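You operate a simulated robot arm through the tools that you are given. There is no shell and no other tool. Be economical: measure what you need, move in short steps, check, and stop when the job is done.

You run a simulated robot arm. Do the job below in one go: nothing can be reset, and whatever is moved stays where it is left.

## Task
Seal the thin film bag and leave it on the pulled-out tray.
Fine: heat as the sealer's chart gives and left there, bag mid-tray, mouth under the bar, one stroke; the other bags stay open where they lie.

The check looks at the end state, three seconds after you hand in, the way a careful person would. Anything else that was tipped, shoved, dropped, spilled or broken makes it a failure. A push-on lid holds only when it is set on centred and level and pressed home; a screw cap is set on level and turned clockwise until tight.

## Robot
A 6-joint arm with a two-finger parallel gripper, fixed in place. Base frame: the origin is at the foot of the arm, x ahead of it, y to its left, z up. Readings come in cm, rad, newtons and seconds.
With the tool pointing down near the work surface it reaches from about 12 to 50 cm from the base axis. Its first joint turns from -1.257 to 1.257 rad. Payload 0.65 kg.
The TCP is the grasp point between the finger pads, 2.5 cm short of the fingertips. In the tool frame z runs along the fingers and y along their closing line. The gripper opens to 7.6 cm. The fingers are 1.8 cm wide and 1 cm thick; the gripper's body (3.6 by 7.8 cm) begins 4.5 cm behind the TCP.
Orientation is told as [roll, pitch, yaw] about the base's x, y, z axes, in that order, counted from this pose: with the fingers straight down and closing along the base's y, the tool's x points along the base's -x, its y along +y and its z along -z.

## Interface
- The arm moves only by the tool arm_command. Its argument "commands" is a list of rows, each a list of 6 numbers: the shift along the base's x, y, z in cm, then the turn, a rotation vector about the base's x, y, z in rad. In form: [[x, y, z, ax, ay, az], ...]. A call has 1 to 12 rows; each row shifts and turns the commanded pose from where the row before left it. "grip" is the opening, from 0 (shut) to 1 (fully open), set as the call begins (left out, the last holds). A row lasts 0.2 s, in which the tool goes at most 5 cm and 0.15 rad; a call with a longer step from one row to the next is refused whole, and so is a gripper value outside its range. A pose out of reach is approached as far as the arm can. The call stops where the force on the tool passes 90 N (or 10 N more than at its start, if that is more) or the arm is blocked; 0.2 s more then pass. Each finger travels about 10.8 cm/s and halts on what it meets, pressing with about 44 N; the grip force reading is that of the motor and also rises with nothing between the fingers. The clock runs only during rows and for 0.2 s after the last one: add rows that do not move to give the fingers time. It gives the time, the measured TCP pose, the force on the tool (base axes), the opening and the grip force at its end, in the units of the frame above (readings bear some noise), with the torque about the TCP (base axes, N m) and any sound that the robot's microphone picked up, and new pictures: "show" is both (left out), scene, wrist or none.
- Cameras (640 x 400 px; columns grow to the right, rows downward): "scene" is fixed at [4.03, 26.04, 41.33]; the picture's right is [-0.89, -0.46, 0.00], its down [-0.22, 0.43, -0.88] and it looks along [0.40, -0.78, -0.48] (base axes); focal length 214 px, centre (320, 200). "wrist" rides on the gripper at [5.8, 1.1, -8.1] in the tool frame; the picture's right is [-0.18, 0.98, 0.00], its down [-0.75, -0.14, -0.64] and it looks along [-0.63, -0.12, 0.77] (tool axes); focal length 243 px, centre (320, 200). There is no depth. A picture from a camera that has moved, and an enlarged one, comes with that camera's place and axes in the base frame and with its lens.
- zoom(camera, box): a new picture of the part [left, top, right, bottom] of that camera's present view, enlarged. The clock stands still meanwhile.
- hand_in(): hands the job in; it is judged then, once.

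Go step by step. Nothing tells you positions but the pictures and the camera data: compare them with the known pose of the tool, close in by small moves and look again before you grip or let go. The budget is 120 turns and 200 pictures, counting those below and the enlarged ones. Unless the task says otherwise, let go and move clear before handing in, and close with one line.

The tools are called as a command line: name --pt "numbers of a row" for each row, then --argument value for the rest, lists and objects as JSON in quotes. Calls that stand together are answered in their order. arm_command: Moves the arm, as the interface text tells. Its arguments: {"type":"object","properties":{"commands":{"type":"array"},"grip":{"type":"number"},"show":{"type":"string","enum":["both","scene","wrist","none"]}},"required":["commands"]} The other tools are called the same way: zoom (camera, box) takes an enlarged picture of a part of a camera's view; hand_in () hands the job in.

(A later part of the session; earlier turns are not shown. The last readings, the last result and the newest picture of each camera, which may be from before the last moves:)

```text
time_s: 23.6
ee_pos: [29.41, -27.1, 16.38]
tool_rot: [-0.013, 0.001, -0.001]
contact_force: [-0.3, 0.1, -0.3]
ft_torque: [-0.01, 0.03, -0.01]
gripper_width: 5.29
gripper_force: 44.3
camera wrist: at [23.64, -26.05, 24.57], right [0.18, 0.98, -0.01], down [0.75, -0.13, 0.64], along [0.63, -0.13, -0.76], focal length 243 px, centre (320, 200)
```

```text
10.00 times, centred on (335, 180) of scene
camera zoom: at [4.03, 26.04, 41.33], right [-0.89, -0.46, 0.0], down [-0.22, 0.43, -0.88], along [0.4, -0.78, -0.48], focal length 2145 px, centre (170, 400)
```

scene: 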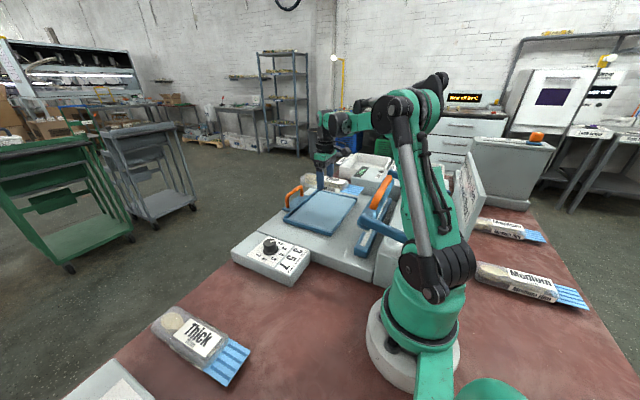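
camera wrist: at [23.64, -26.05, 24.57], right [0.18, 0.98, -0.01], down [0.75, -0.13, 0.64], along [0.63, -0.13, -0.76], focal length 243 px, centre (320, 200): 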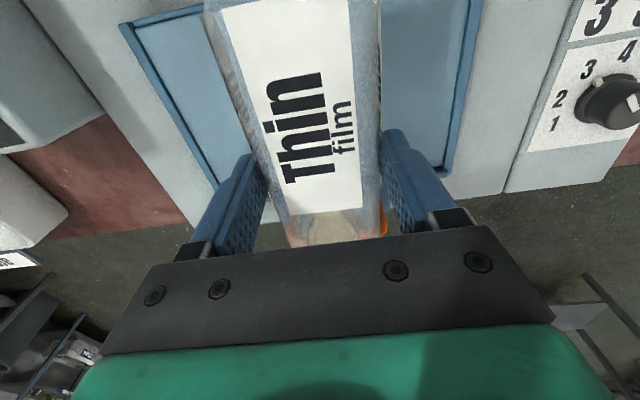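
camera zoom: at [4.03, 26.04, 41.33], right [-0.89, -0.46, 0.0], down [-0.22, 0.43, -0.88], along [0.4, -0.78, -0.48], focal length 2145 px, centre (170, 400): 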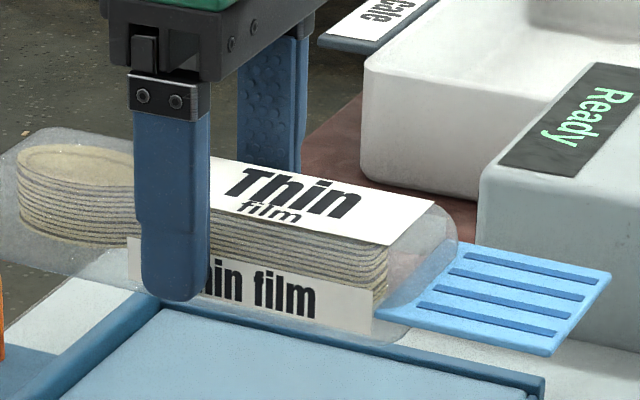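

The mouth junction is about 6.5 cm behind the TCP and the tip 10.6 cm behind. I'll centre at x=29.9, y=-28.0 and lower most of the way.

arm_command --pt "0.5 -0.9 -1 0 0 0" --pt "0 0 -2 0 0 0" --pt "0 0 -2 0 0 0" --pt "0 0 -1 0 0 0" --pt "0 0 0 0 0 0"

zoom --camera "scene" --box '[280, 160, 380, 245]'

```text
time_s: 24.8
ee_pos: [29.9, -28.22, 10.54]
tool_rot: [-0.014, 0.002, -0.002]
contact_force: [-0.7, 0.1, -0.5]
ft_torque: [-0.02, 0.01, -0.01]
gripper_width: 5.3
gripper_force: 44.2
camera wrist: at [24.12, -26.99, 18.55], right [0.18, 0.98, -0.01], down [0.75, -0.13, 0.64], along [0.63, -0.13, -0.76], focal length 243 px, centre (320, 200)
```

scene: 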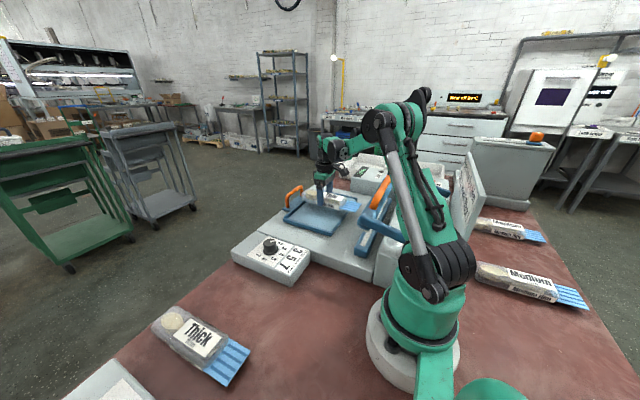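
wrist: 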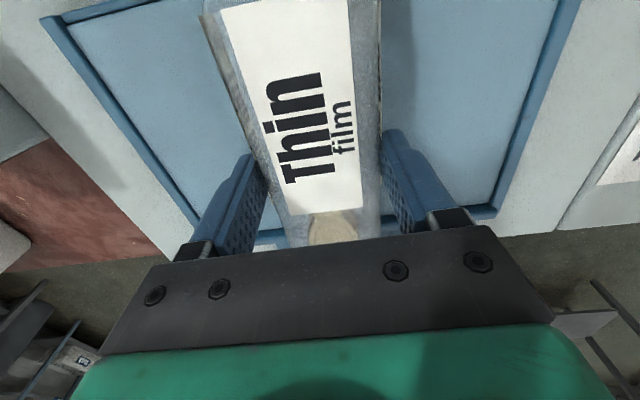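

```text
4.71 times, centred on (330, 202) of scene
camera zoom: at [4.03, 26.04, 41.33], right [-0.89, -0.46, 0.0], down [-0.22, 0.43, -0.88], along [0.4, -0.78, -0.48], focal length 1009 px, centre (273, 188)
```

zoom: 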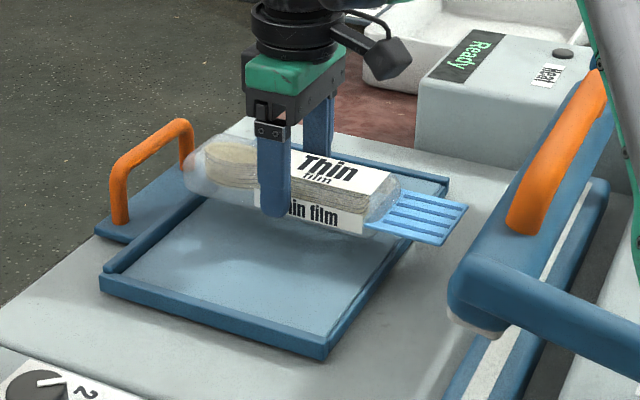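

Well centred. Lowering gently until it touches the tray.

arm_command --pt "0 0.1 -0.8 0 0 0" --pt "0 0 -0.5 0 0 0" --pt "0 0 -0.2 0 0 0" --pt "0 0 0 0 0 0" --show "none"

zoom --camera "scene" --box '[300, 170, 380, 230]'

```text
time_s: 25.8
ee_pos: [29.9, -28.02, 8.97]
tool_rot: [-0.016, 0.003, 0.001]
contact_force: [-0.2, -4.4, 32.6]
ft_torque: [0.3, -0.01, -0.18]
gripper_width: 5.3
gripper_force: 43.5
```

```text
6.67 times, centred on (340, 200) of scene
camera zoom: at [4.02, 26.04, 41.33], right [-0.89, -0.46, 0.0], down [-0.22, 0.43, -0.88], along [0.4, -0.78, -0.48], focal length 1430 px, centre (187, 200)
```

zoom: 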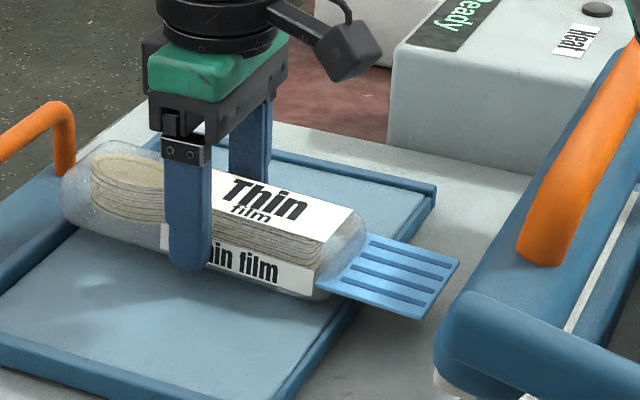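

It rests on the tray. Releasing and rising.

arm_command --pt "0 0 0.15 0 0 0" --pt "0 0 0 0 0 0" --grip 0.75 --show "none"

arm_command --pt "0 0 0.5 0 0 0" --pt "0 0 2 0 0 0" --pt "0 0 4 0 0 0" --pt "0 0 4 0 0 0" --pt "0 0 0 0 0 0" --grip 0.9

zoom --camera "scene" --box '[280, 160, 400, 250]'

```text
time_s: 26.4
ee_pos: [29.98, -28.04, 9.02]
tool_rot: [-0.015, 0.001, 0.0]
contact_force: [-0.8, -0.3, -0.3]
ft_torque: [0.01, 0.05, 0.0]
gripper_width: 5.71
gripper_force: 0.1
```

```text
time_s: 27.6
ee_pos: [29.95, -28.05, 19.48]
tool_rot: [-0.015, 0.002, 0.001]
contact_force: [0.0, -0.2, 0.4]
ft_torque: [0.02, 0.02, 0.04]
gripper_width: 6.85
gripper_force: 0.0
camera wrist: at [24.15, -26.81, 27.62], right [0.18, 0.98, -0.01], down [0.75, -0.13, 0.64], along [0.63, -0.13, -0.76], focal length 243 px, centre (320, 200)
```

scene: 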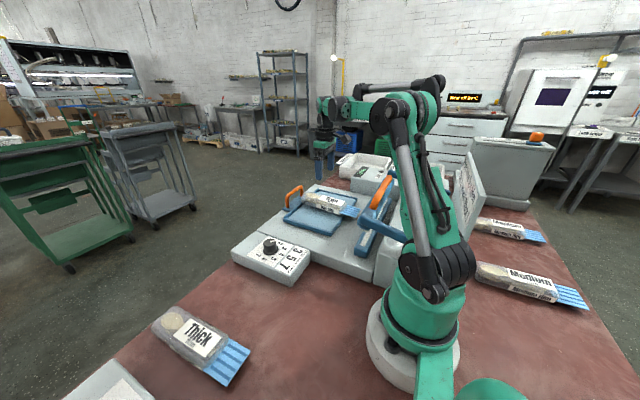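
wrist: 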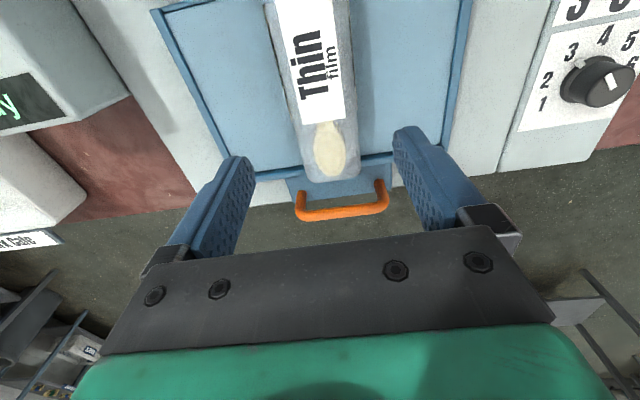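

```text
4.44 times, centred on (340, 205) of scene
camera zoom: at [4.03, 26.04, 41.33], right [-0.89, -0.46, 0.0], down [-0.22, 0.43, -0.88], along [0.4, -0.78, -0.48], focal length 953 px, centre (231, 178)
```

zoom: 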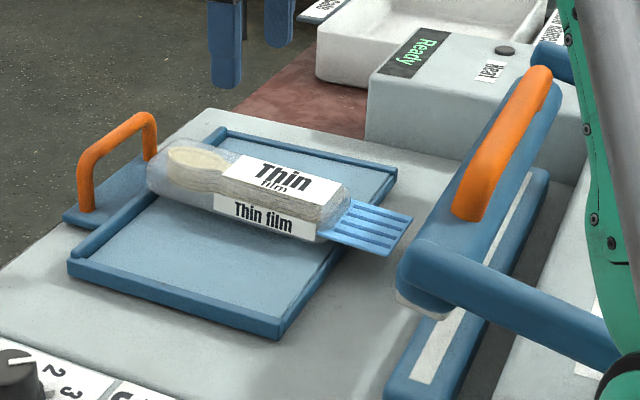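

The bag's tail end is close to the rear rim; I'll zoom to see whether it overlaps.

zoom --camera "scene" --box '[290, 180, 360, 230]'

zoom --camera "wrist" --box '[240, 60, 420, 230]'

```text
8.00 times, centred on (325, 205) of scene
camera zoom: at [4.03, 26.04, 41.33], right [-0.89, -0.46, 0.0], down [-0.22, 0.43, -0.88], along [0.4, -0.78, -0.48], focal length 1716 px, centre (280, 160)
```

zoom: 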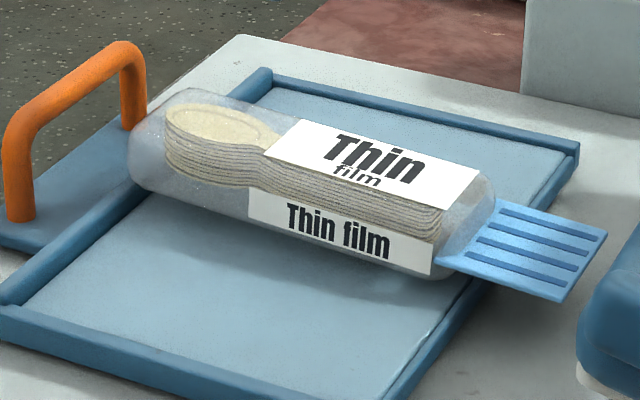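

```text
2.35 times, centred on (330, 145) of wrist
camera zoom: at [24.15, -26.81, 27.62], right [0.18, 0.98, -0.01], down [0.75, -0.13, 0.64], along [0.63, -0.13, -0.76], focal length 571 px, centre (296, 329)
```

zoom: 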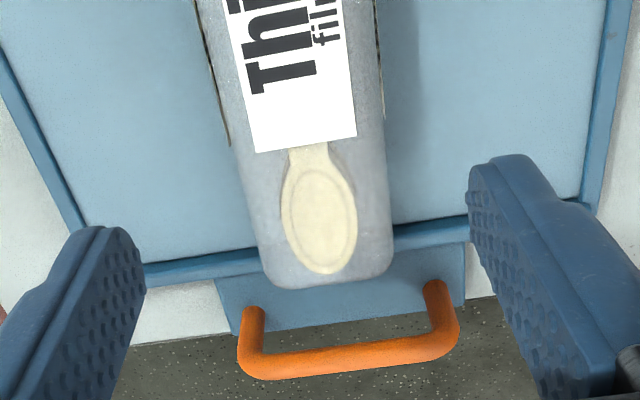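

The tail seems to touch the rear rim, so I'll regrip and shift the bag about 0.9 cm toward the bar.

arm_command --pt "0.5 0 -4 0 0 0" --pt "0 0 -4 0 0 0" --pt "0 0 -1.5 0 0 0" --pt "0 0 -0.8 0 0 0" --pt "0 0 0 0 0 0" --show "none"

arm_command --pt "0 0 0 0 0 0" --pt "0 0 0 0 0 0" --pt "0 0 0.6 0 0 0" --pt "0 0 0.2 0 0 0" --grip 0.55 --show "wrist"

zoom --camera "scene" --box '[290, 180, 360, 230]'

```text
time_s: 28.8
ee_pos: [30.44, -28.14, 9.43]
tool_rot: [-0.013, 0.0, 0.0]
contact_force: [0.3, 0.2, 0.3]
ft_torque: [0.04, -0.02, 0.04]
gripper_width: 6.84
gripper_force: 0.1
```

```text
time_s: 29.8
ee_pos: [30.49, -28.16, 10.14]
tool_rot: [-0.013, 0.002, 0.001]
contact_force: [-0.1, -1.2, 0.3]
ft_torque: [0.02, 0.0, 0.0]
gripper_width: 5.28
gripper_force: 44.1
camera wrist: at [24.61, -26.92, 18.2], right [0.18, 0.98, -0.01], down [0.75, -0.13, 0.64], along [0.63, -0.13, -0.76], focal length 243 px, centre (320, 200)
```

wrist: 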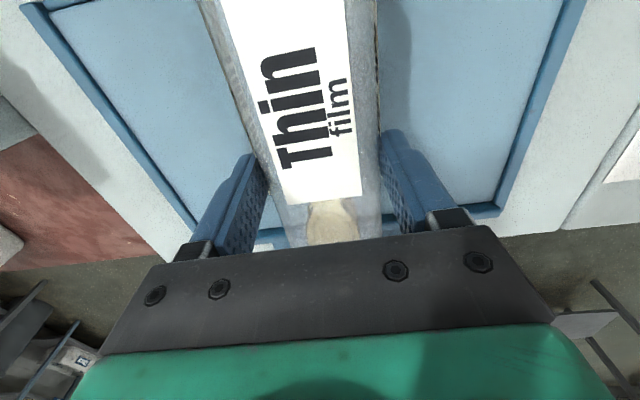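

```text
8.00 times, centred on (325, 205) of scene
camera zoom: at [4.03, 26.04, 41.33], right [-0.89, -0.46, 0.0], down [-0.22, 0.43, -0.88], along [0.4, -0.78, -0.48], focal length 1716 px, centre (280, 160)
```

zoom: 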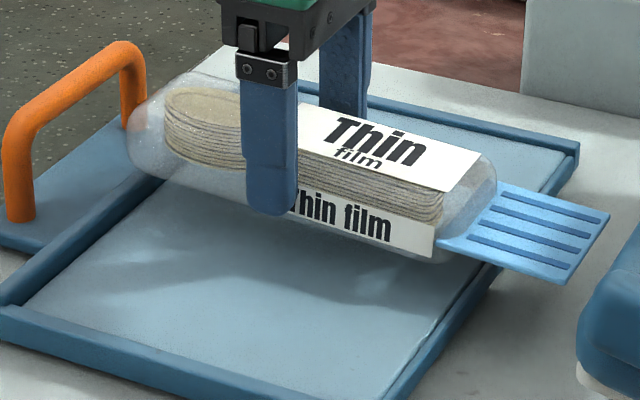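

arm_command --pt "-0.9 0.15 0 0 0 0" --pt "0 0 -0.4 0 0 0" --pt "0 0 -0.3 0 0 0" --pt "0 0 0 0 0 0" --show "none"

arm_command --pt "0 0 -0.15 0 0 0" --pt "0 0 0 0 0 0" --show "none"

```text
time_s: 30.8
ee_pos: [29.55, -27.92, 9.35]
tool_rot: [-0.013, 0.001, -0.001]
contact_force: [-0.1, 0.3, -0.3]
ft_torque: [0.02, 0.01, 0.0]
gripper_width: 5.31
gripper_force: 43.4
```

```text
time_s: 31.4
ee_pos: [29.62, -27.9, 9.28]
tool_rot: [-0.013, 0.002, 0.0]
contact_force: [0.0, 0.1, 5.3]
ft_torque: [0.13, 0.37, 0.0]
gripper_width: 5.27
gripper_force: 44.2
```

arm_command --pt "0 0 0 0 0 0" --pt "0 0 0 0 0 0" --grip 0.75 --show "none"

arm_command --pt "0 0 0.5 0 0 0" --pt "0 0 2 0 0 0" --pt "0 0 4 0 0 0" --pt "0 0 4 0 0 0" --pt "0 0 0 0 0 0" --grip 0.9 --show "wrist"

zoom --camera "scene" --box '[290, 180, 360, 230]'

zoom --camera "wrist" --box '[240, 60, 420, 230]'

```text
time_s: 32.0
ee_pos: [29.6, -27.83, 9.25]
tool_rot: [-0.012, 0.002, 0.0]
contact_force: [-0.2, -0.6, 0.1]
ft_torque: [-0.01, 0.02, 0.0]
gripper_width: 5.68
gripper_force: 0.2
```

```text
time_s: 33.2
ee_pos: [29.65, -27.78, 19.96]
tool_rot: [-0.016, 0.002, 0.002]
contact_force: [-0.1, -0.3, -0.7]
ft_torque: [0.01, -0.02, 0.01]
gripper_width: 6.83
gripper_force: 0.1
camera wrist: at [23.69, -26.72, 28.03], right [0.18, 0.98, -0.01], down [0.75, -0.13, 0.64], along [0.63, -0.13, -0.76], focal length 243 px, centre (320, 200)
```

wrist: 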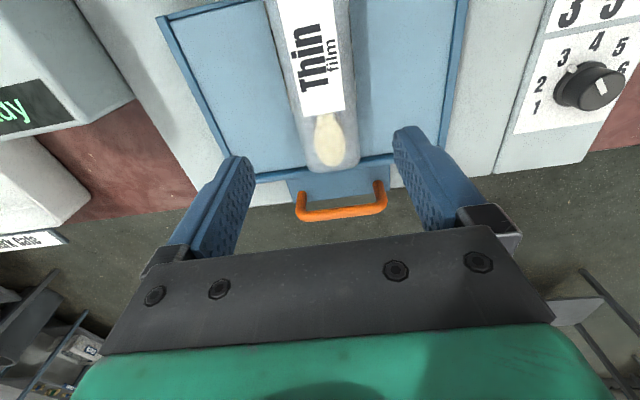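

```text
8.00 times, centred on (325, 205) of scene
camera zoom: at [4.03, 26.04, 41.33], right [-0.89, -0.46, 0.0], down [-0.22, 0.43, -0.88], along [0.4, -0.78, -0.48], focal length 1716 px, centre (280, 160)
```

zoom: 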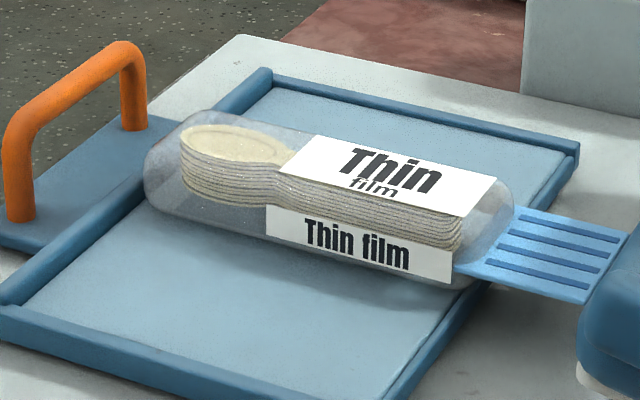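

```text
2.35 times, centred on (330, 145) of wrist
camera zoom: at [23.69, -26.72, 28.03], right [0.18, 0.98, -0.01], down [0.75, -0.13, 0.64], along [0.63, -0.13, -0.76], focal length 571 px, centre (296, 329)
```

zoom: 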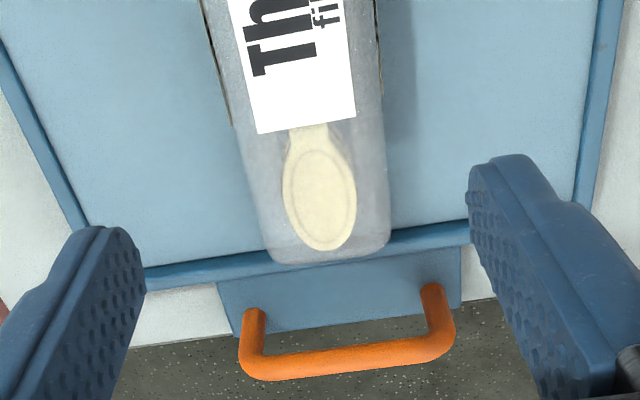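

The bag now lies inside the tray with its mouth over the open edge. Next I need the tray handle (about x 42, y -28, z 9), so I'll turn the gripper to close along x.

arm_command --pt "1 0 0 0 0 -0.1428" --pt "1 0 0 0 0 -0.1428" --pt "1 0 0 0 0 -0.1428" --pt "1 0 0 0 0 -0.1428" --pt "1 0 0 0 0 -0.1428" --pt "1 0 0 0 0 -0.1428" --pt "1 0 -1 0 0 -0.1428" --pt "1 0 -1 0 0 -0.1428" --pt "1 0 -1 0 0 -0.1428" --pt "1 0 -1 0 0 -0.1428" --pt "1 0 -1 0 0 -0.1428" --pt "0 0 0 0 0 0" --grip 0.6

```text
time_s: 35.8
ee_pos: [39.61, -27.36, 14.33]
tool_rot: [-0.014, 0.003, -1.573]
contact_force: [-0.5, -0.2, 0.5]
ft_torque: [-0.03, 0.01, 0.01]
gripper_width: 4.56
gripper_force: 0.1
out of reach, approached as far as the arm can: row 10
camera wrist: at [40.94, -21.51, 22.5], right [0.98, -0.19, -0.01], down [-0.13, -0.75, 0.64], along [-0.13, -0.63, -0.77], focal length 243 px, centre (320, 200)
```

scene: 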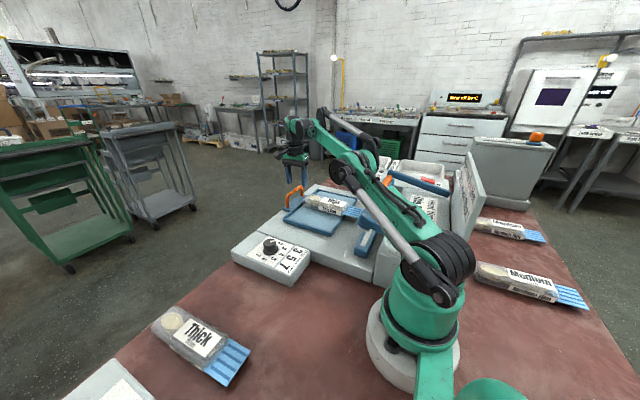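
wrist: 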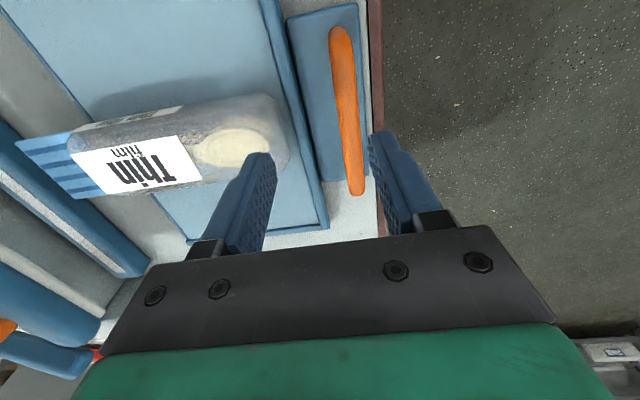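

The bar of the handle runs at x≈41.3 from y -23 to -32. I'll aim at y≈-25.5 for reach and check.

arm_command --pt "1 2.2 -1 0 0 0" --pt "0.7 0 -1 0 0 0" --pt "0 0 -0.8 0 0 0" --pt "0 0 0 0 0 0"

zoom --camera "scene" --box '[260, 130, 380, 230]'

```text
time_s: 36.8
ee_pos: [41.76, -25.3, 11.71]
tool_rot: [-0.014, 0.002, -1.572]
contact_force: [-0.7, -0.1, 0.0]
ft_torque: [-0.02, 0.0, 0.01]
gripper_width: 4.56
gripper_force: 0.1
camera wrist: at [42.97, -19.51, 19.84], right [0.98, -0.18, -0.01], down [-0.13, -0.75, 0.64], along [-0.13, -0.63, -0.76], focal length 243 px, centre (320, 200)
```

scene: 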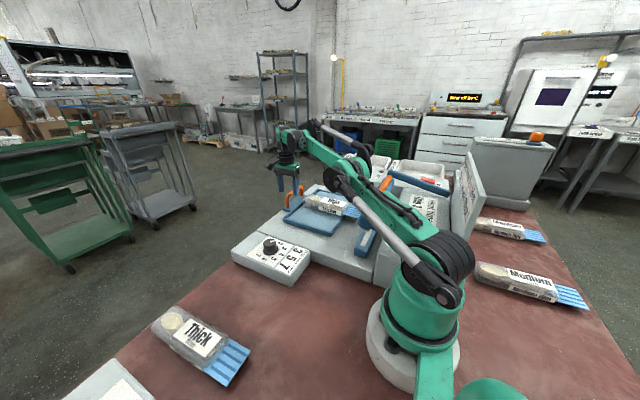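
wrist: 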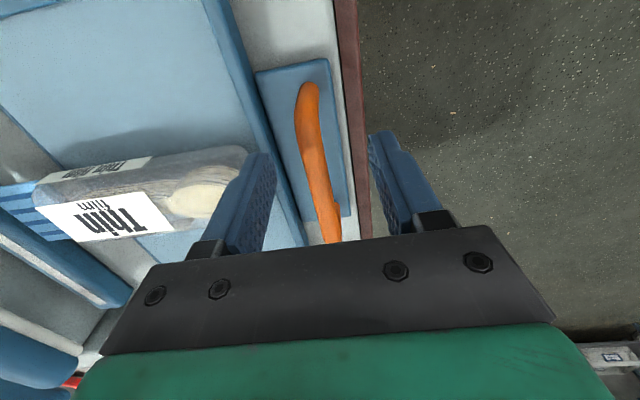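

```text
4.00 times, centred on (320, 180) of scene
camera zoom: at [4.03, 26.04, 41.33], right [-0.89, -0.46, 0.0], down [-0.22, 0.43, -0.88], along [0.4, -0.78, -0.48], focal length 858 px, centre (320, 280)
```

zoom: 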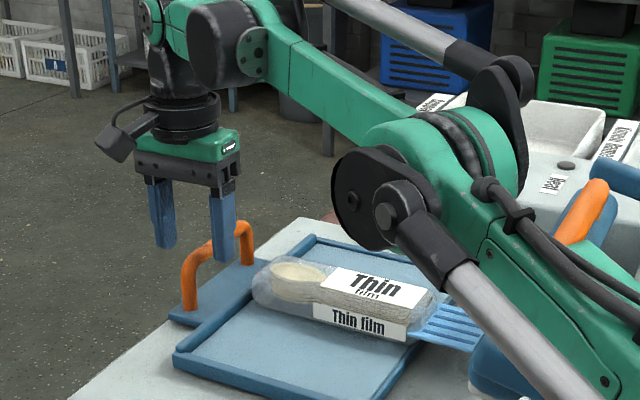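

arm_command --pt "-0.25 0 -1.2 0 0 0" --pt "0 0 -1.0 0 0 0" --pt "0 0 -0.7 0 0 0" --pt "0 0 0 0 0 0" --grip 0.42

zoom --camera "scene" --box '[260, 130, 380, 230]'

```text
time_s: 37.8
ee_pos: [41.53, -25.4, 8.84]
tool_rot: [-0.013, 0.002, -1.572]
contact_force: [-0.3, -0.2, 0.2]
ft_torque: [-0.01, 0.02, -0.01]
gripper_width: 3.18
gripper_force: 0.1
camera wrist: at [42.72, -19.55, 16.93], right [0.98, -0.18, -0.01], down [-0.13, -0.75, 0.64], along [-0.13, -0.63, -0.76], focal length 243 px, centre (320, 200)
```

scene: 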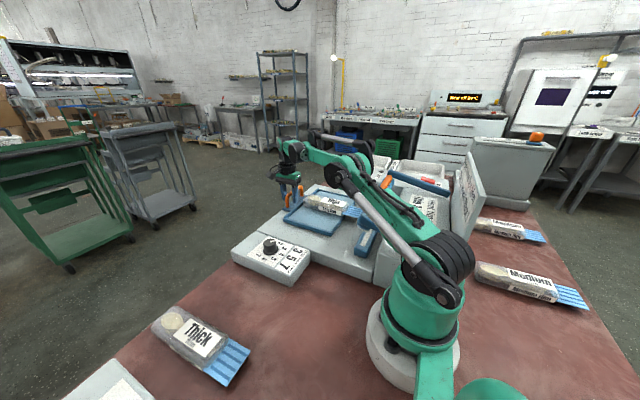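
wrist: 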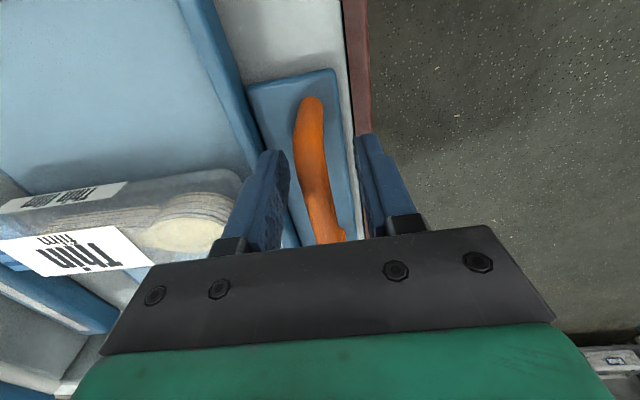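

```text
4.00 times, centred on (320, 180) of scene
camera zoom: at [4.03, 26.04, 41.33], right [-0.89, -0.46, 0.0], down [-0.22, 0.43, -0.88], along [0.4, -0.78, -0.48], focal length 858 px, centre (320, 280)
```

zoom: 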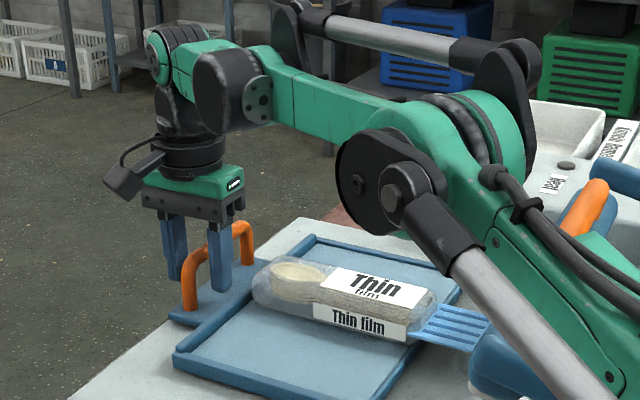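

The bar is between the fingers. Closing gently.

arm_command --pt "-0.25 0 0 0 0 0" --pt "0 0 0 0 0 0" --show "none"

arm_command --pt "0 0 0 0 0 0" --pt "0 0 0 0 0 0" --grip 0.05 --show "wrist"

```text
time_s: 38.4
ee_pos: [41.32, -25.39, 8.86]
tool_rot: [-0.014, 0.002, -1.57]
contact_force: [-0.5, -0.3, -0.2]
ft_torque: [0.03, 0.01, 0.0]
gripper_width: 3.19
gripper_force: 0.0
```

```text
time_s: 39.0
ee_pos: [41.25, -25.27, 8.95]
tool_rot: [-0.014, 0.001, -1.569]
contact_force: [-0.5, 0.3, -0.3]
ft_torque: [-0.15, 0.03, -0.04]
gripper_width: 1.18
gripper_force: 32.3
camera wrist: at [42.5, -19.56, 16.96], right [0.98, -0.18, -0.01], down [-0.13, -0.75, 0.64], along [-0.13, -0.63, -0.76], focal length 243 px, centre (320, 200)
```

wrist: 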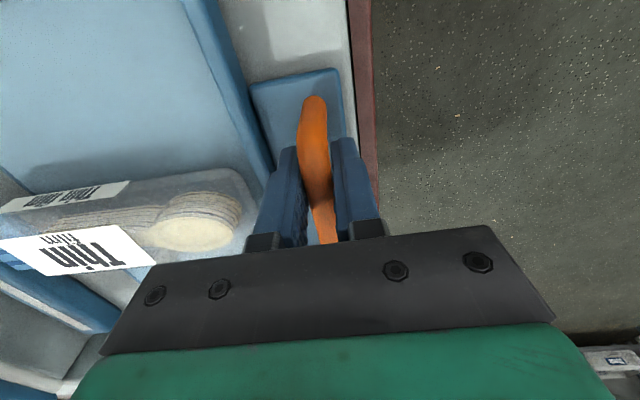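

Gripped. Pushing the tray in slowly.

arm_command --pt "-0.3 0 0 0 0 0" --pt "-0.5 0 0 0 0 0" --pt "-0.6 0 0 0 0 0" --pt "-0.6 0 0 0 0 0" --pt "-0.6 0 0 0 0 0" --pt "-0.6 0 0 0 0 0" --pt "0 0 0 0 0 0" --show "scene"

zoom --camera "scene" --box '[270, 150, 420, 260]'

```text
time_s: 40.6
ee_pos: [38.13, -25.3, 8.9]
tool_rot: [-0.014, 0.0, -1.573]
contact_force: [-0.6, -15.1, 18.8]
ft_torque: [0.32, -0.04, 0.0]
gripper_width: 1.17
gripper_force: 32.3
```

scene: 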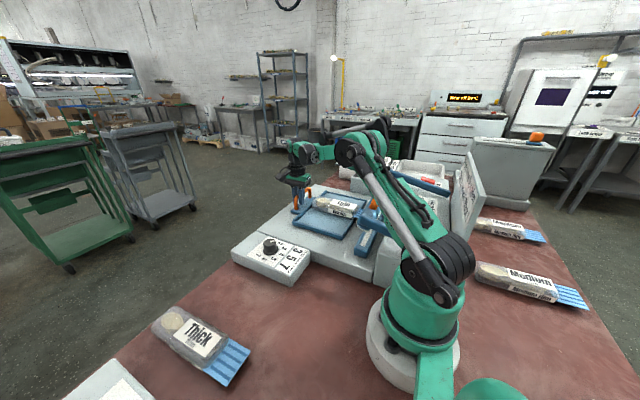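

```text
3.64 times, centred on (345, 205) of scene
camera zoom: at [4.03, 26.04, 41.33], right [-0.89, -0.46, 0.0], down [-0.22, 0.43, -0.88], along [0.4, -0.78, -0.48], focal length 780 px, centre (229, 182)
```

zoom: 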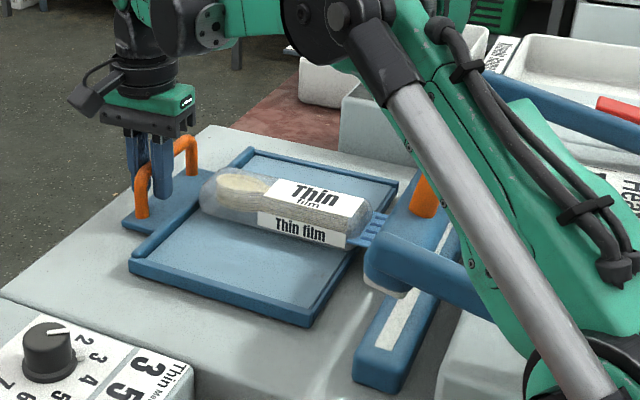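

arm_command --pt "-0.5 0 0 0 0 0" --pt "-0.5 0 0 0 0 0" --pt "-0.5 0 0 0 0 0" --pt "-0.5 0 0 0 0 0" --pt "-0.4 0 0 0 0 0" --pt "0 0 0 0 0 0" --show "none"

zoom --camera "scene" --box '[290, 160, 410, 250]'

```text
time_s: 42.0
ee_pos: [35.75, -25.32, 8.83]
tool_rot: [-0.014, 0.004, -1.569]
contact_force: [0.5, -13.6, 13.6]
ft_torque: [-0.61, -0.04, 0.02]
gripper_width: 1.19
gripper_force: 32.3
```

```text
4.44 times, centred on (350, 205) of scene
camera zoom: at [4.03, 26.04, 41.33], right [-0.89, -0.46, 0.0], down [-0.22, 0.43, -0.88], along [0.4, -0.78, -0.48], focal length 953 px, centre (187, 178)
```

zoom: 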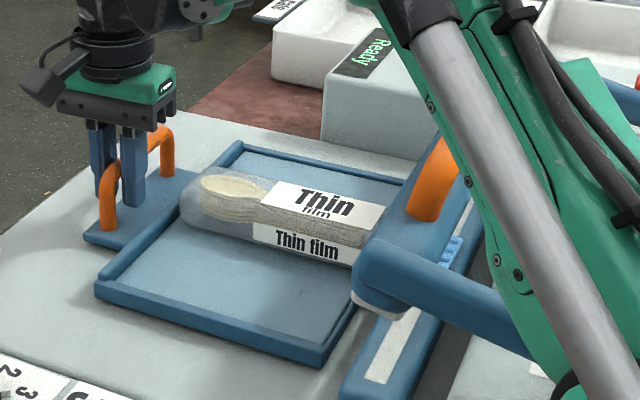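

arm_command --pt "-0.4 0 0 0 0 0" --pt "-0.4 0 0 0 0 0" --pt "-0.4 0 0 0 0 0" --pt "0 0 0 0 0 0" --show "none"

zoom --camera "scene" --box '[310, 170, 410, 250]'

```text
time_s: 43.0
ee_pos: [34.47, -25.35, 8.81]
tool_rot: [-0.014, 0.002, -1.571]
contact_force: [0.4, -13.4, 19.2]
ft_torque: [0.0, -0.03, 0.02]
gripper_width: 1.18
gripper_force: 32.7
```

```text
5.00 times, centred on (360, 210) of scene
camera zoom: at [4.03, 26.04, 41.33], right [-0.89, -0.46, 0.0], down [-0.22, 0.43, -0.88], along [0.4, -0.78, -0.48], focal length 1072 px, centre (120, 150)
```

zoom: 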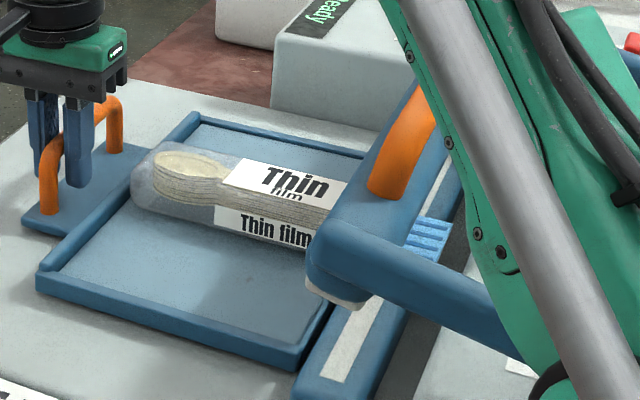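

arm_command --pt "-0.3 0 0 0 0 0" --pt "-0.3 0 0 0 0 0" --pt "0 0 0 0 0 0" --show "none"

zoom --camera "scene" --box '[310, 170, 410, 250]'

```text
time_s: 43.8
ee_pos: [34.03, -25.12, 8.82]
tool_rot: [-0.015, 0.003, -1.57]
contact_force: [21.2, 3.4, -8.4]
ft_torque: [-0.17, 0.15, -0.1]
gripper_width: 2.16
gripper_force: 11.1
```

```text
5.00 times, centred on (360, 210) of scene
camera zoom: at [4.03, 26.04, 41.33], right [-0.89, -0.46, 0.0], down [-0.22, 0.43, -0.88], along [0.4, -0.78, -0.48], focal length 1072 px, centre (120, 150)
```

zoom: 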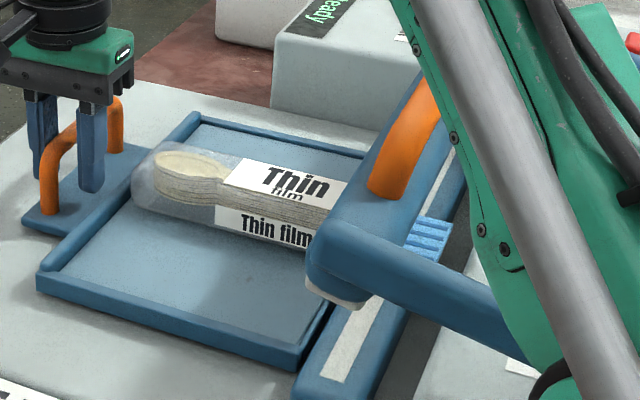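

The tray is at its stop with the mouth across the strip. I'll let go of the handle and rise.

arm_command --pt "0.4 0 0 0 0 0" --pt "0 0 0 0 0 0" --pt "0 0 3 0 0 0" --pt "0 0 4 0 0 0" --pt "0 0 4 0 0 0" --pt "0 0 3 0 0 0" --pt "0 0 0 0 0 0" --grip 0.42

zoom --camera "scene" --box '[280, 160, 430, 260]'

```text
time_s: 45.4
ee_pos: [34.25, -25.19, 22.88]
tool_rot: [-0.015, 0.002, -1.57]
contact_force: [-0.3, -0.5, -0.7]
ft_torque: [-0.01, 0.0, 0.01]
gripper_width: 3.19
gripper_force: 0.0
camera wrist: at [35.47, -19.54, 30.9], right [0.98, -0.18, -0.01], down [-0.13, -0.75, 0.64], along [-0.13, -0.63, -0.76], focal length 243 px, centre (320, 200)
```

scene: 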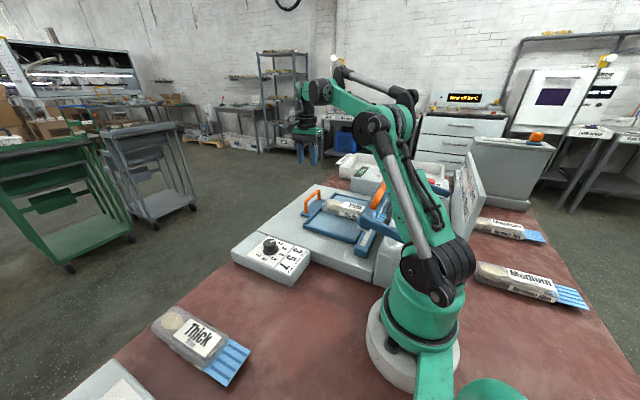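
wrist: 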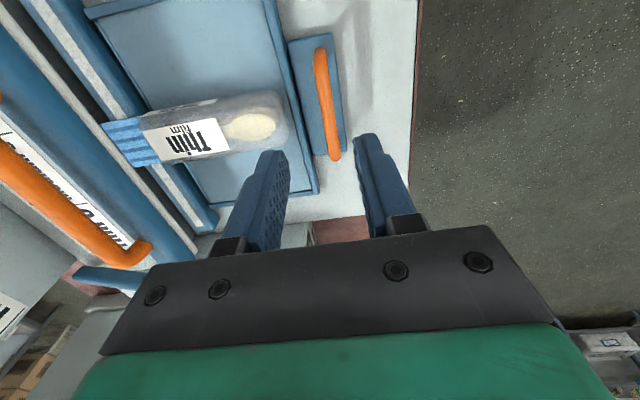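

```text
4.00 times, centred on (355, 210) of scene
camera zoom: at [4.03, 26.04, 41.33], right [-0.89, -0.46, 0.0], down [-0.22, 0.43, -0.88], along [0.4, -0.78, -0.48], focal length 858 px, centre (180, 160)
```

zoom: 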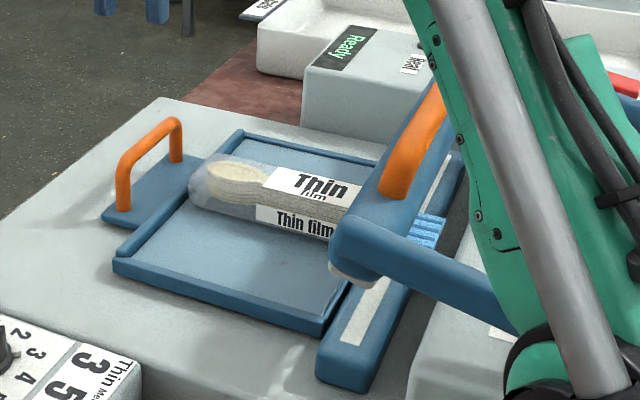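

arm_command --pt "-3 0.3 0 0 0 0" --pt "-3 0.3 0 0 0 0" --pt "-4 0.3 0 0 0 0" --pt "-4 0.2 0 0 0 0" --pt "-4 0.2 0 0 0 0" --pt "0 0 0 0 0 0"

zoom --camera "scene" --box '[310, 140, 430, 250]'

```text
time_s: 46.8
ee_pos: [16.31, -23.99, 22.81]
tool_rot: [-0.014, 0.001, -1.572]
contact_force: [0.9, -0.3, -1.0]
ft_torque: [-0.01, -0.02, 0.0]
gripper_width: 3.19
gripper_force: 0.1
camera wrist: at [17.51, -18.25, 30.9], right [0.98, -0.18, -0.01], down [-0.13, -0.75, 0.64], along [-0.13, -0.63, -0.77], focal length 243 px, centre (320, 200)
```

scene: 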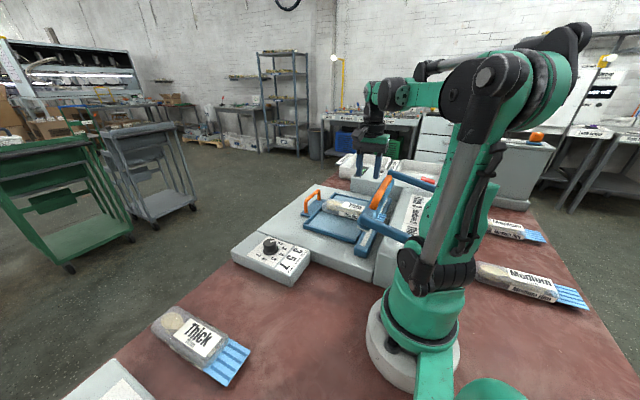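
wrist: 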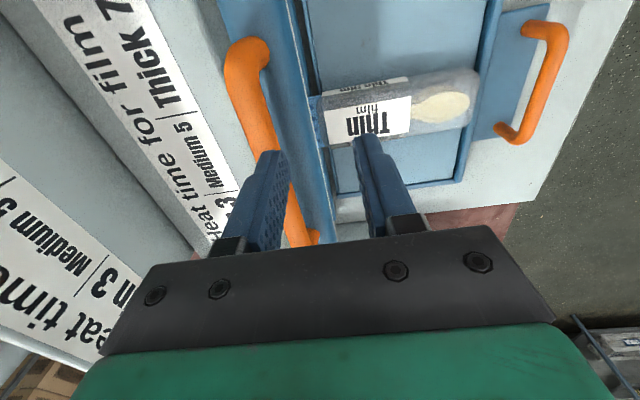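

```text
3.64 times, centred on (370, 195) of scene
camera zoom: at [4.03, 26.04, 41.33], right [-0.89, -0.46, 0.0], down [-0.22, 0.43, -0.88], along [0.4, -0.78, -0.48], focal length 780 px, centre (138, 218)
```

zoom: 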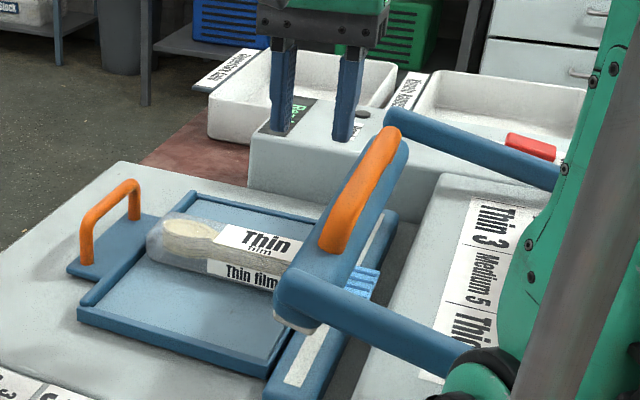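

The bar's handle is at about x 13.2, z 17.5, y from -19.5 to -32.4. I'll centre above it and look again.

arm_command --pt "-2 -1.2 0 0 0 0" --pt "-1.1 -0.9 -0.5 0 0 0" --pt "0 0 0 0 0 0"

zoom --camera "scene" --box '[330, 130, 430, 230]'

```text
time_s: 47.6
ee_pos: [13.31, -26.24, 22.31]
tool_rot: [-0.013, 0.0, -1.571]
contact_force: [-0.6, 0.0, 0.3]
ft_torque: [-0.01, -0.01, 0.01]
gripper_width: 3.19
gripper_force: 0.1
camera wrist: at [14.39, -20.56, 30.38], right [0.98, -0.18, -0.01], down [-0.13, -0.75, 0.64], along [-0.13, -0.63, -0.76], focal length 243 px, centre (320, 200)
```

scene: 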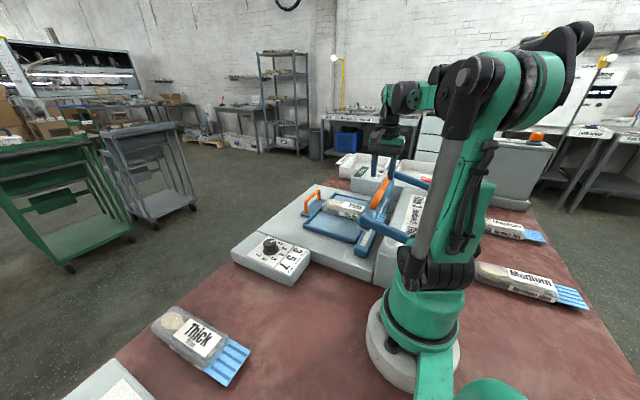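
wrist: 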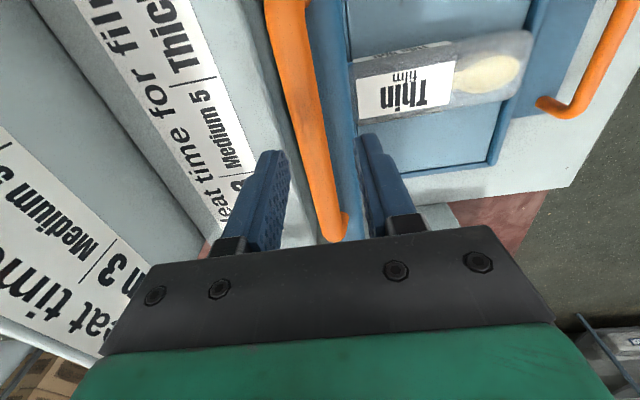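

```text
4.00 times, centred on (380, 180) of scene
camera zoom: at [4.03, 26.04, 41.33], right [-0.89, -0.46, 0.0], down [-0.22, 0.43, -0.88], along [0.4, -0.78, -0.48], focal length 858 px, centre (80, 280)
```

zoom: 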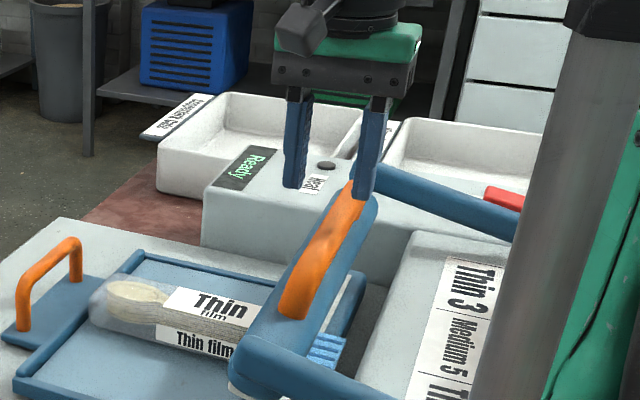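

arm_command --pt "0 0 -1 0 0 0" --pt "0 0 -1 0 0 0" --pt "0 0 -0.8 0 0 0" --pt "0 0 0 0 0 0" --show "wrist"

zoom --camera "scene" --box '[340, 140, 420, 210]'

```text
time_s: 48.6
ee_pos: [13.22, -26.28, 19.46]
tool_rot: [-0.013, 0.001, -1.571]
contact_force: [-0.2, 0.1, 0.0]
ft_torque: [-0.01, -0.02, -0.02]
gripper_width: 3.19
gripper_force: 0.1
camera wrist: at [14.36, -20.51, 27.65], right [0.98, -0.18, -0.01], down [-0.13, -0.75, 0.64], along [-0.13, -0.63, -0.77], focal length 243 px, centre (320, 200)
```

wrist: 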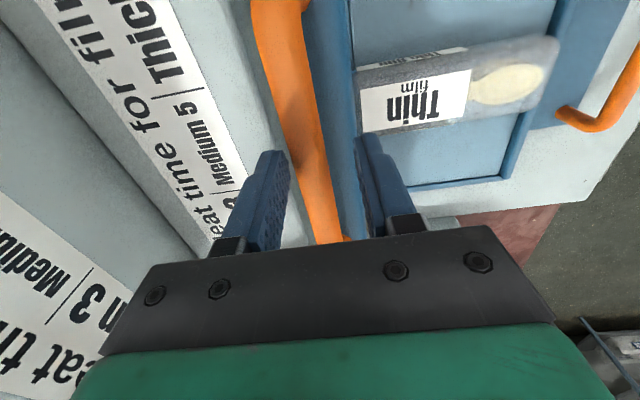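

```text
5.71 times, centred on (380, 175) of scene
camera zoom: at [4.03, 26.04, 41.33], right [-0.89, -0.46, 0.0], down [-0.22, 0.43, -0.88], along [0.4, -0.78, -0.48], focal length 1226 px, centre (-23, 343)
```

zoom: 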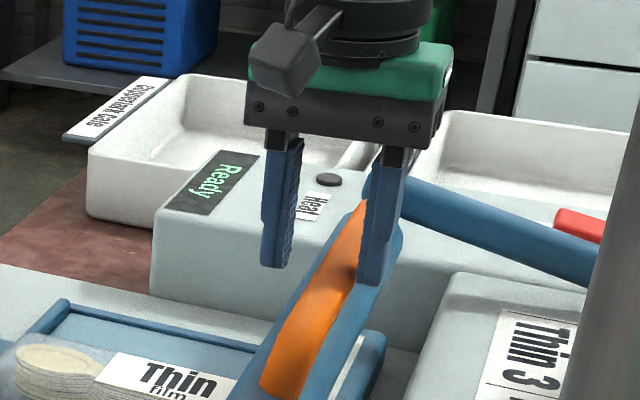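

arm_command --pt "0 0 -0.7 0 0 0" --pt "0 0 -0.5 0 0 0" --pt "0 0 0 0 0 0" --show "none"

zoom --camera "scene" --box '[340, 140, 420, 210]'

zoom --camera "wrist" --box '[220, 60, 440, 250]'

```text
time_s: 49.4
ee_pos: [13.11, -26.29, 18.35]
tool_rot: [-0.015, 0.003, -1.571]
contact_force: [0.8, 0.6, 0.6]
ft_torque: [-0.03, 0.02, -0.01]
gripper_width: 3.18
gripper_force: 0.0
```

```text
5.71 times, centred on (380, 175) of scene
camera zoom: at [4.03, 26.04, 41.33], right [-0.89, -0.46, 0.0], down [-0.22, 0.43, -0.88], along [0.4, -0.78, -0.48], focal length 1226 px, centre (-23, 343)
```

zoom: 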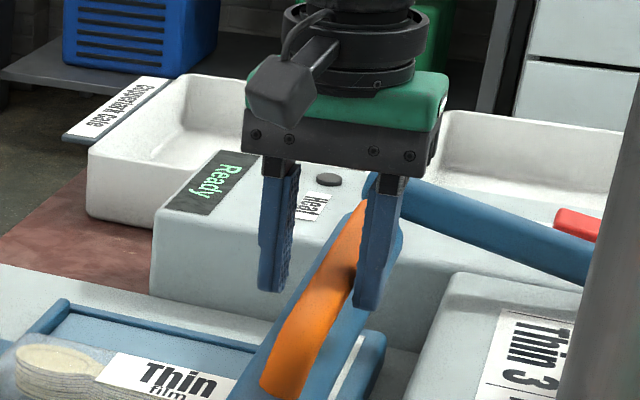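

```text
2.11 times, centred on (330, 155) of wrist
camera zoom: at [14.34, -20.44, 26.45], right [0.98, -0.18, -0.01], down [-0.13, -0.75, 0.64], along [-0.13, -0.63, -0.77], focal length 511 px, centre (299, 295)
```

zoom: 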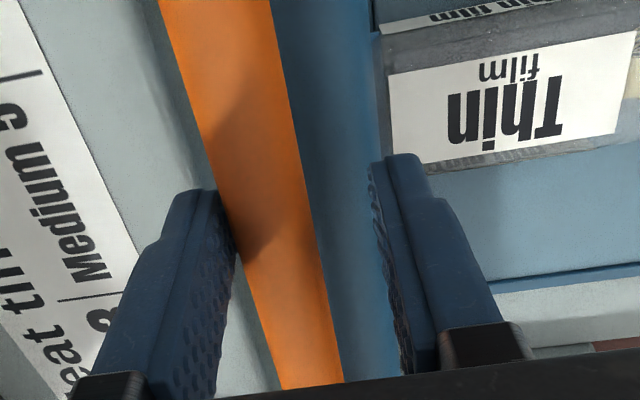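

arm_command --pt "-0.6 0 0 0 0 0" --pt "0 0 -0.5 0 0 0" --pt "0 0 0 0 0 0" --show "none"

zoom --camera "wrist" --box '[220, 60, 440, 250]'

zoom --camera "scene" --box '[340, 140, 420, 210]'

```text
time_s: 50.2
ee_pos: [12.56, -26.09, 17.73]
tool_rot: [-0.014, 0.002, -1.571]
contact_force: [0.5, -0.3, -0.1]
ft_torque: [0.0, -0.02, -0.01]
gripper_width: 3.2
gripper_force: 0.0
```

```text
2.11 times, centred on (330, 155) of wrist
camera zoom: at [13.72, -20.36, 25.93], right [0.98, -0.18, -0.01], down [-0.13, -0.75, 0.64], along [-0.13, -0.63, -0.76], focal length 511 px, centre (299, 295)
```

zoom: 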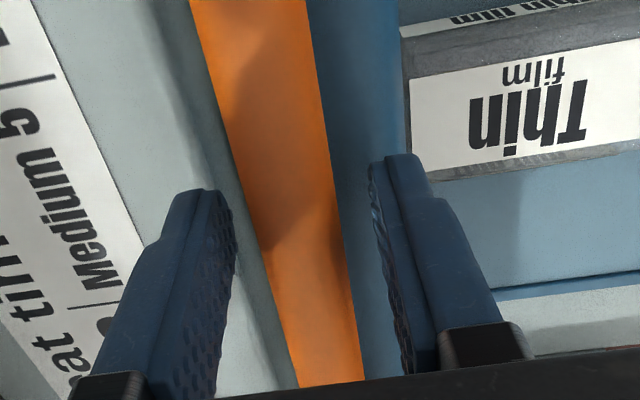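

```text
5.71 times, centred on (380, 175) of scene
camera zoom: at [4.03, 26.04, 41.33], right [-0.89, -0.46, 0.0], down [-0.22, 0.43, -0.88], along [0.4, -0.78, -0.48], focal length 1226 px, centre (-23, 343)
```

zoom: 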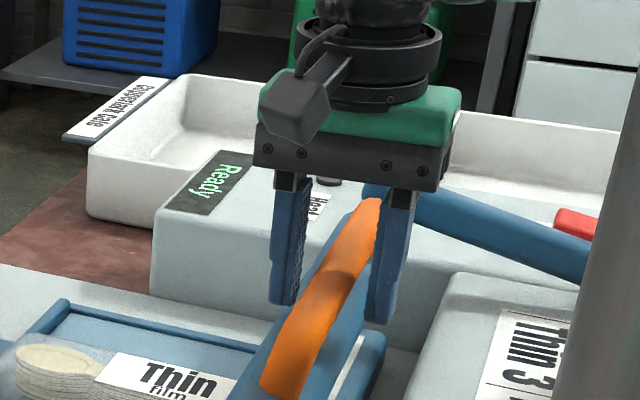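

The handle is centred between the fingers. Closing on it.

arm_command --pt "0 0 0 0 0 0" --pt "0 0 0 0 0 0" --grip 0.1 --show "none"

```text
time_s: 50.8
ee_pos: [12.52, -26.2, 17.81]
tool_rot: [-0.014, 0.002, -1.57]
contact_force: [6.2, -0.8, -3.0]
ft_torque: [-0.01, -0.04, -0.04]
gripper_width: 1.76
gripper_force: 36.1
```

Gripped. Lowering the bar along its arc.

arm_command --pt "0.2 0 -0.5 0 0 0" --pt "0.25 0 -0.5 0 0 0" --pt "0.25 0 -0.5 0 0 0" --pt "0.2 0 -0.5 0 0 0" --pt "0 0 0 0 0 0" --show "none"

zoom --camera "scene" --box '[320, 140, 430, 240]'

```text
time_s: 52.0
ee_pos: [13.07, -26.14, 15.84]
tool_rot: [-0.027, 0.004, -1.572]
contact_force: [-55.2, 3.5, -7.6]
ft_torque: [0.24, 0.4, -0.03]
gripper_width: 1.75
gripper_force: 36.0
```

```text
4.00 times, centred on (375, 190) of scene
camera zoom: at [4.03, 26.04, 41.34], right [-0.89, -0.46, 0.0], down [-0.22, 0.43, -0.88], along [0.4, -0.78, -0.48], focal length 858 px, centre (100, 240)
```

zoom: 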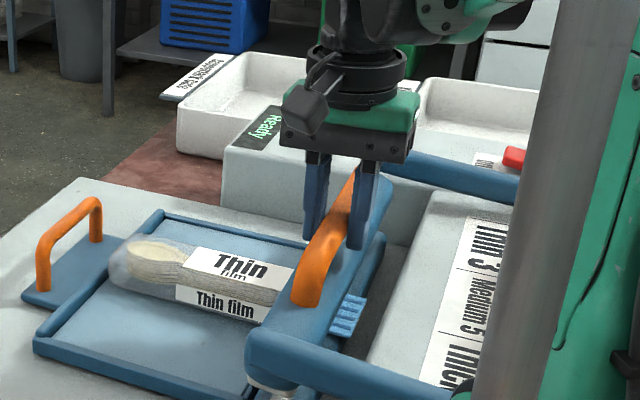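

Too much sideways push; I'll ease x back and keep lowering.

arm_command --pt "-0.35 0 -0.2 0 0 0" --pt "0.05 0 -0.5 0 0 0" --pt "0.05 0 -0.5 0 0 0" --pt "0.05 0 -0.5 0 0 0" --pt "0 0 0 0 0 0" --show "none"

zoom --camera "scene" --box '[320, 140, 430, 240]'

```text
time_s: 53.2
ee_pos: [13.19, -26.1, 14.12]
tool_rot: [-0.015, 0.0, -1.57]
contact_force: [-11.8, -5.6, 52.4]
ft_torque: [-0.01, 0.11, 0.01]
gripper_width: 1.74
gripper_force: 36.0
```

```text
4.00 times, centred on (375, 190) of scene
camera zoom: at [4.03, 26.05, 41.33], right [-0.89, -0.46, 0.0], down [-0.22, 0.43, -0.88], along [0.4, -0.78, -0.48], focal length 858 px, centre (100, 240)
```

zoom: 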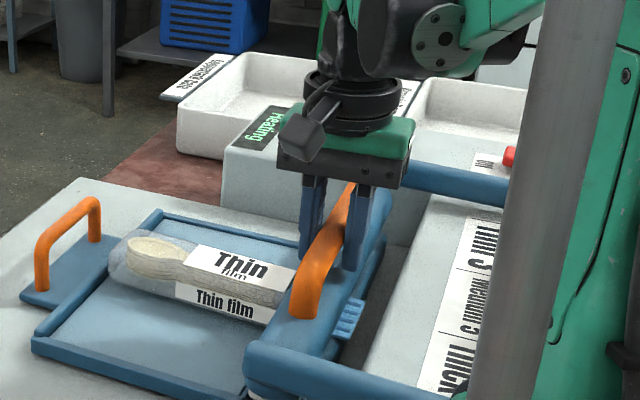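

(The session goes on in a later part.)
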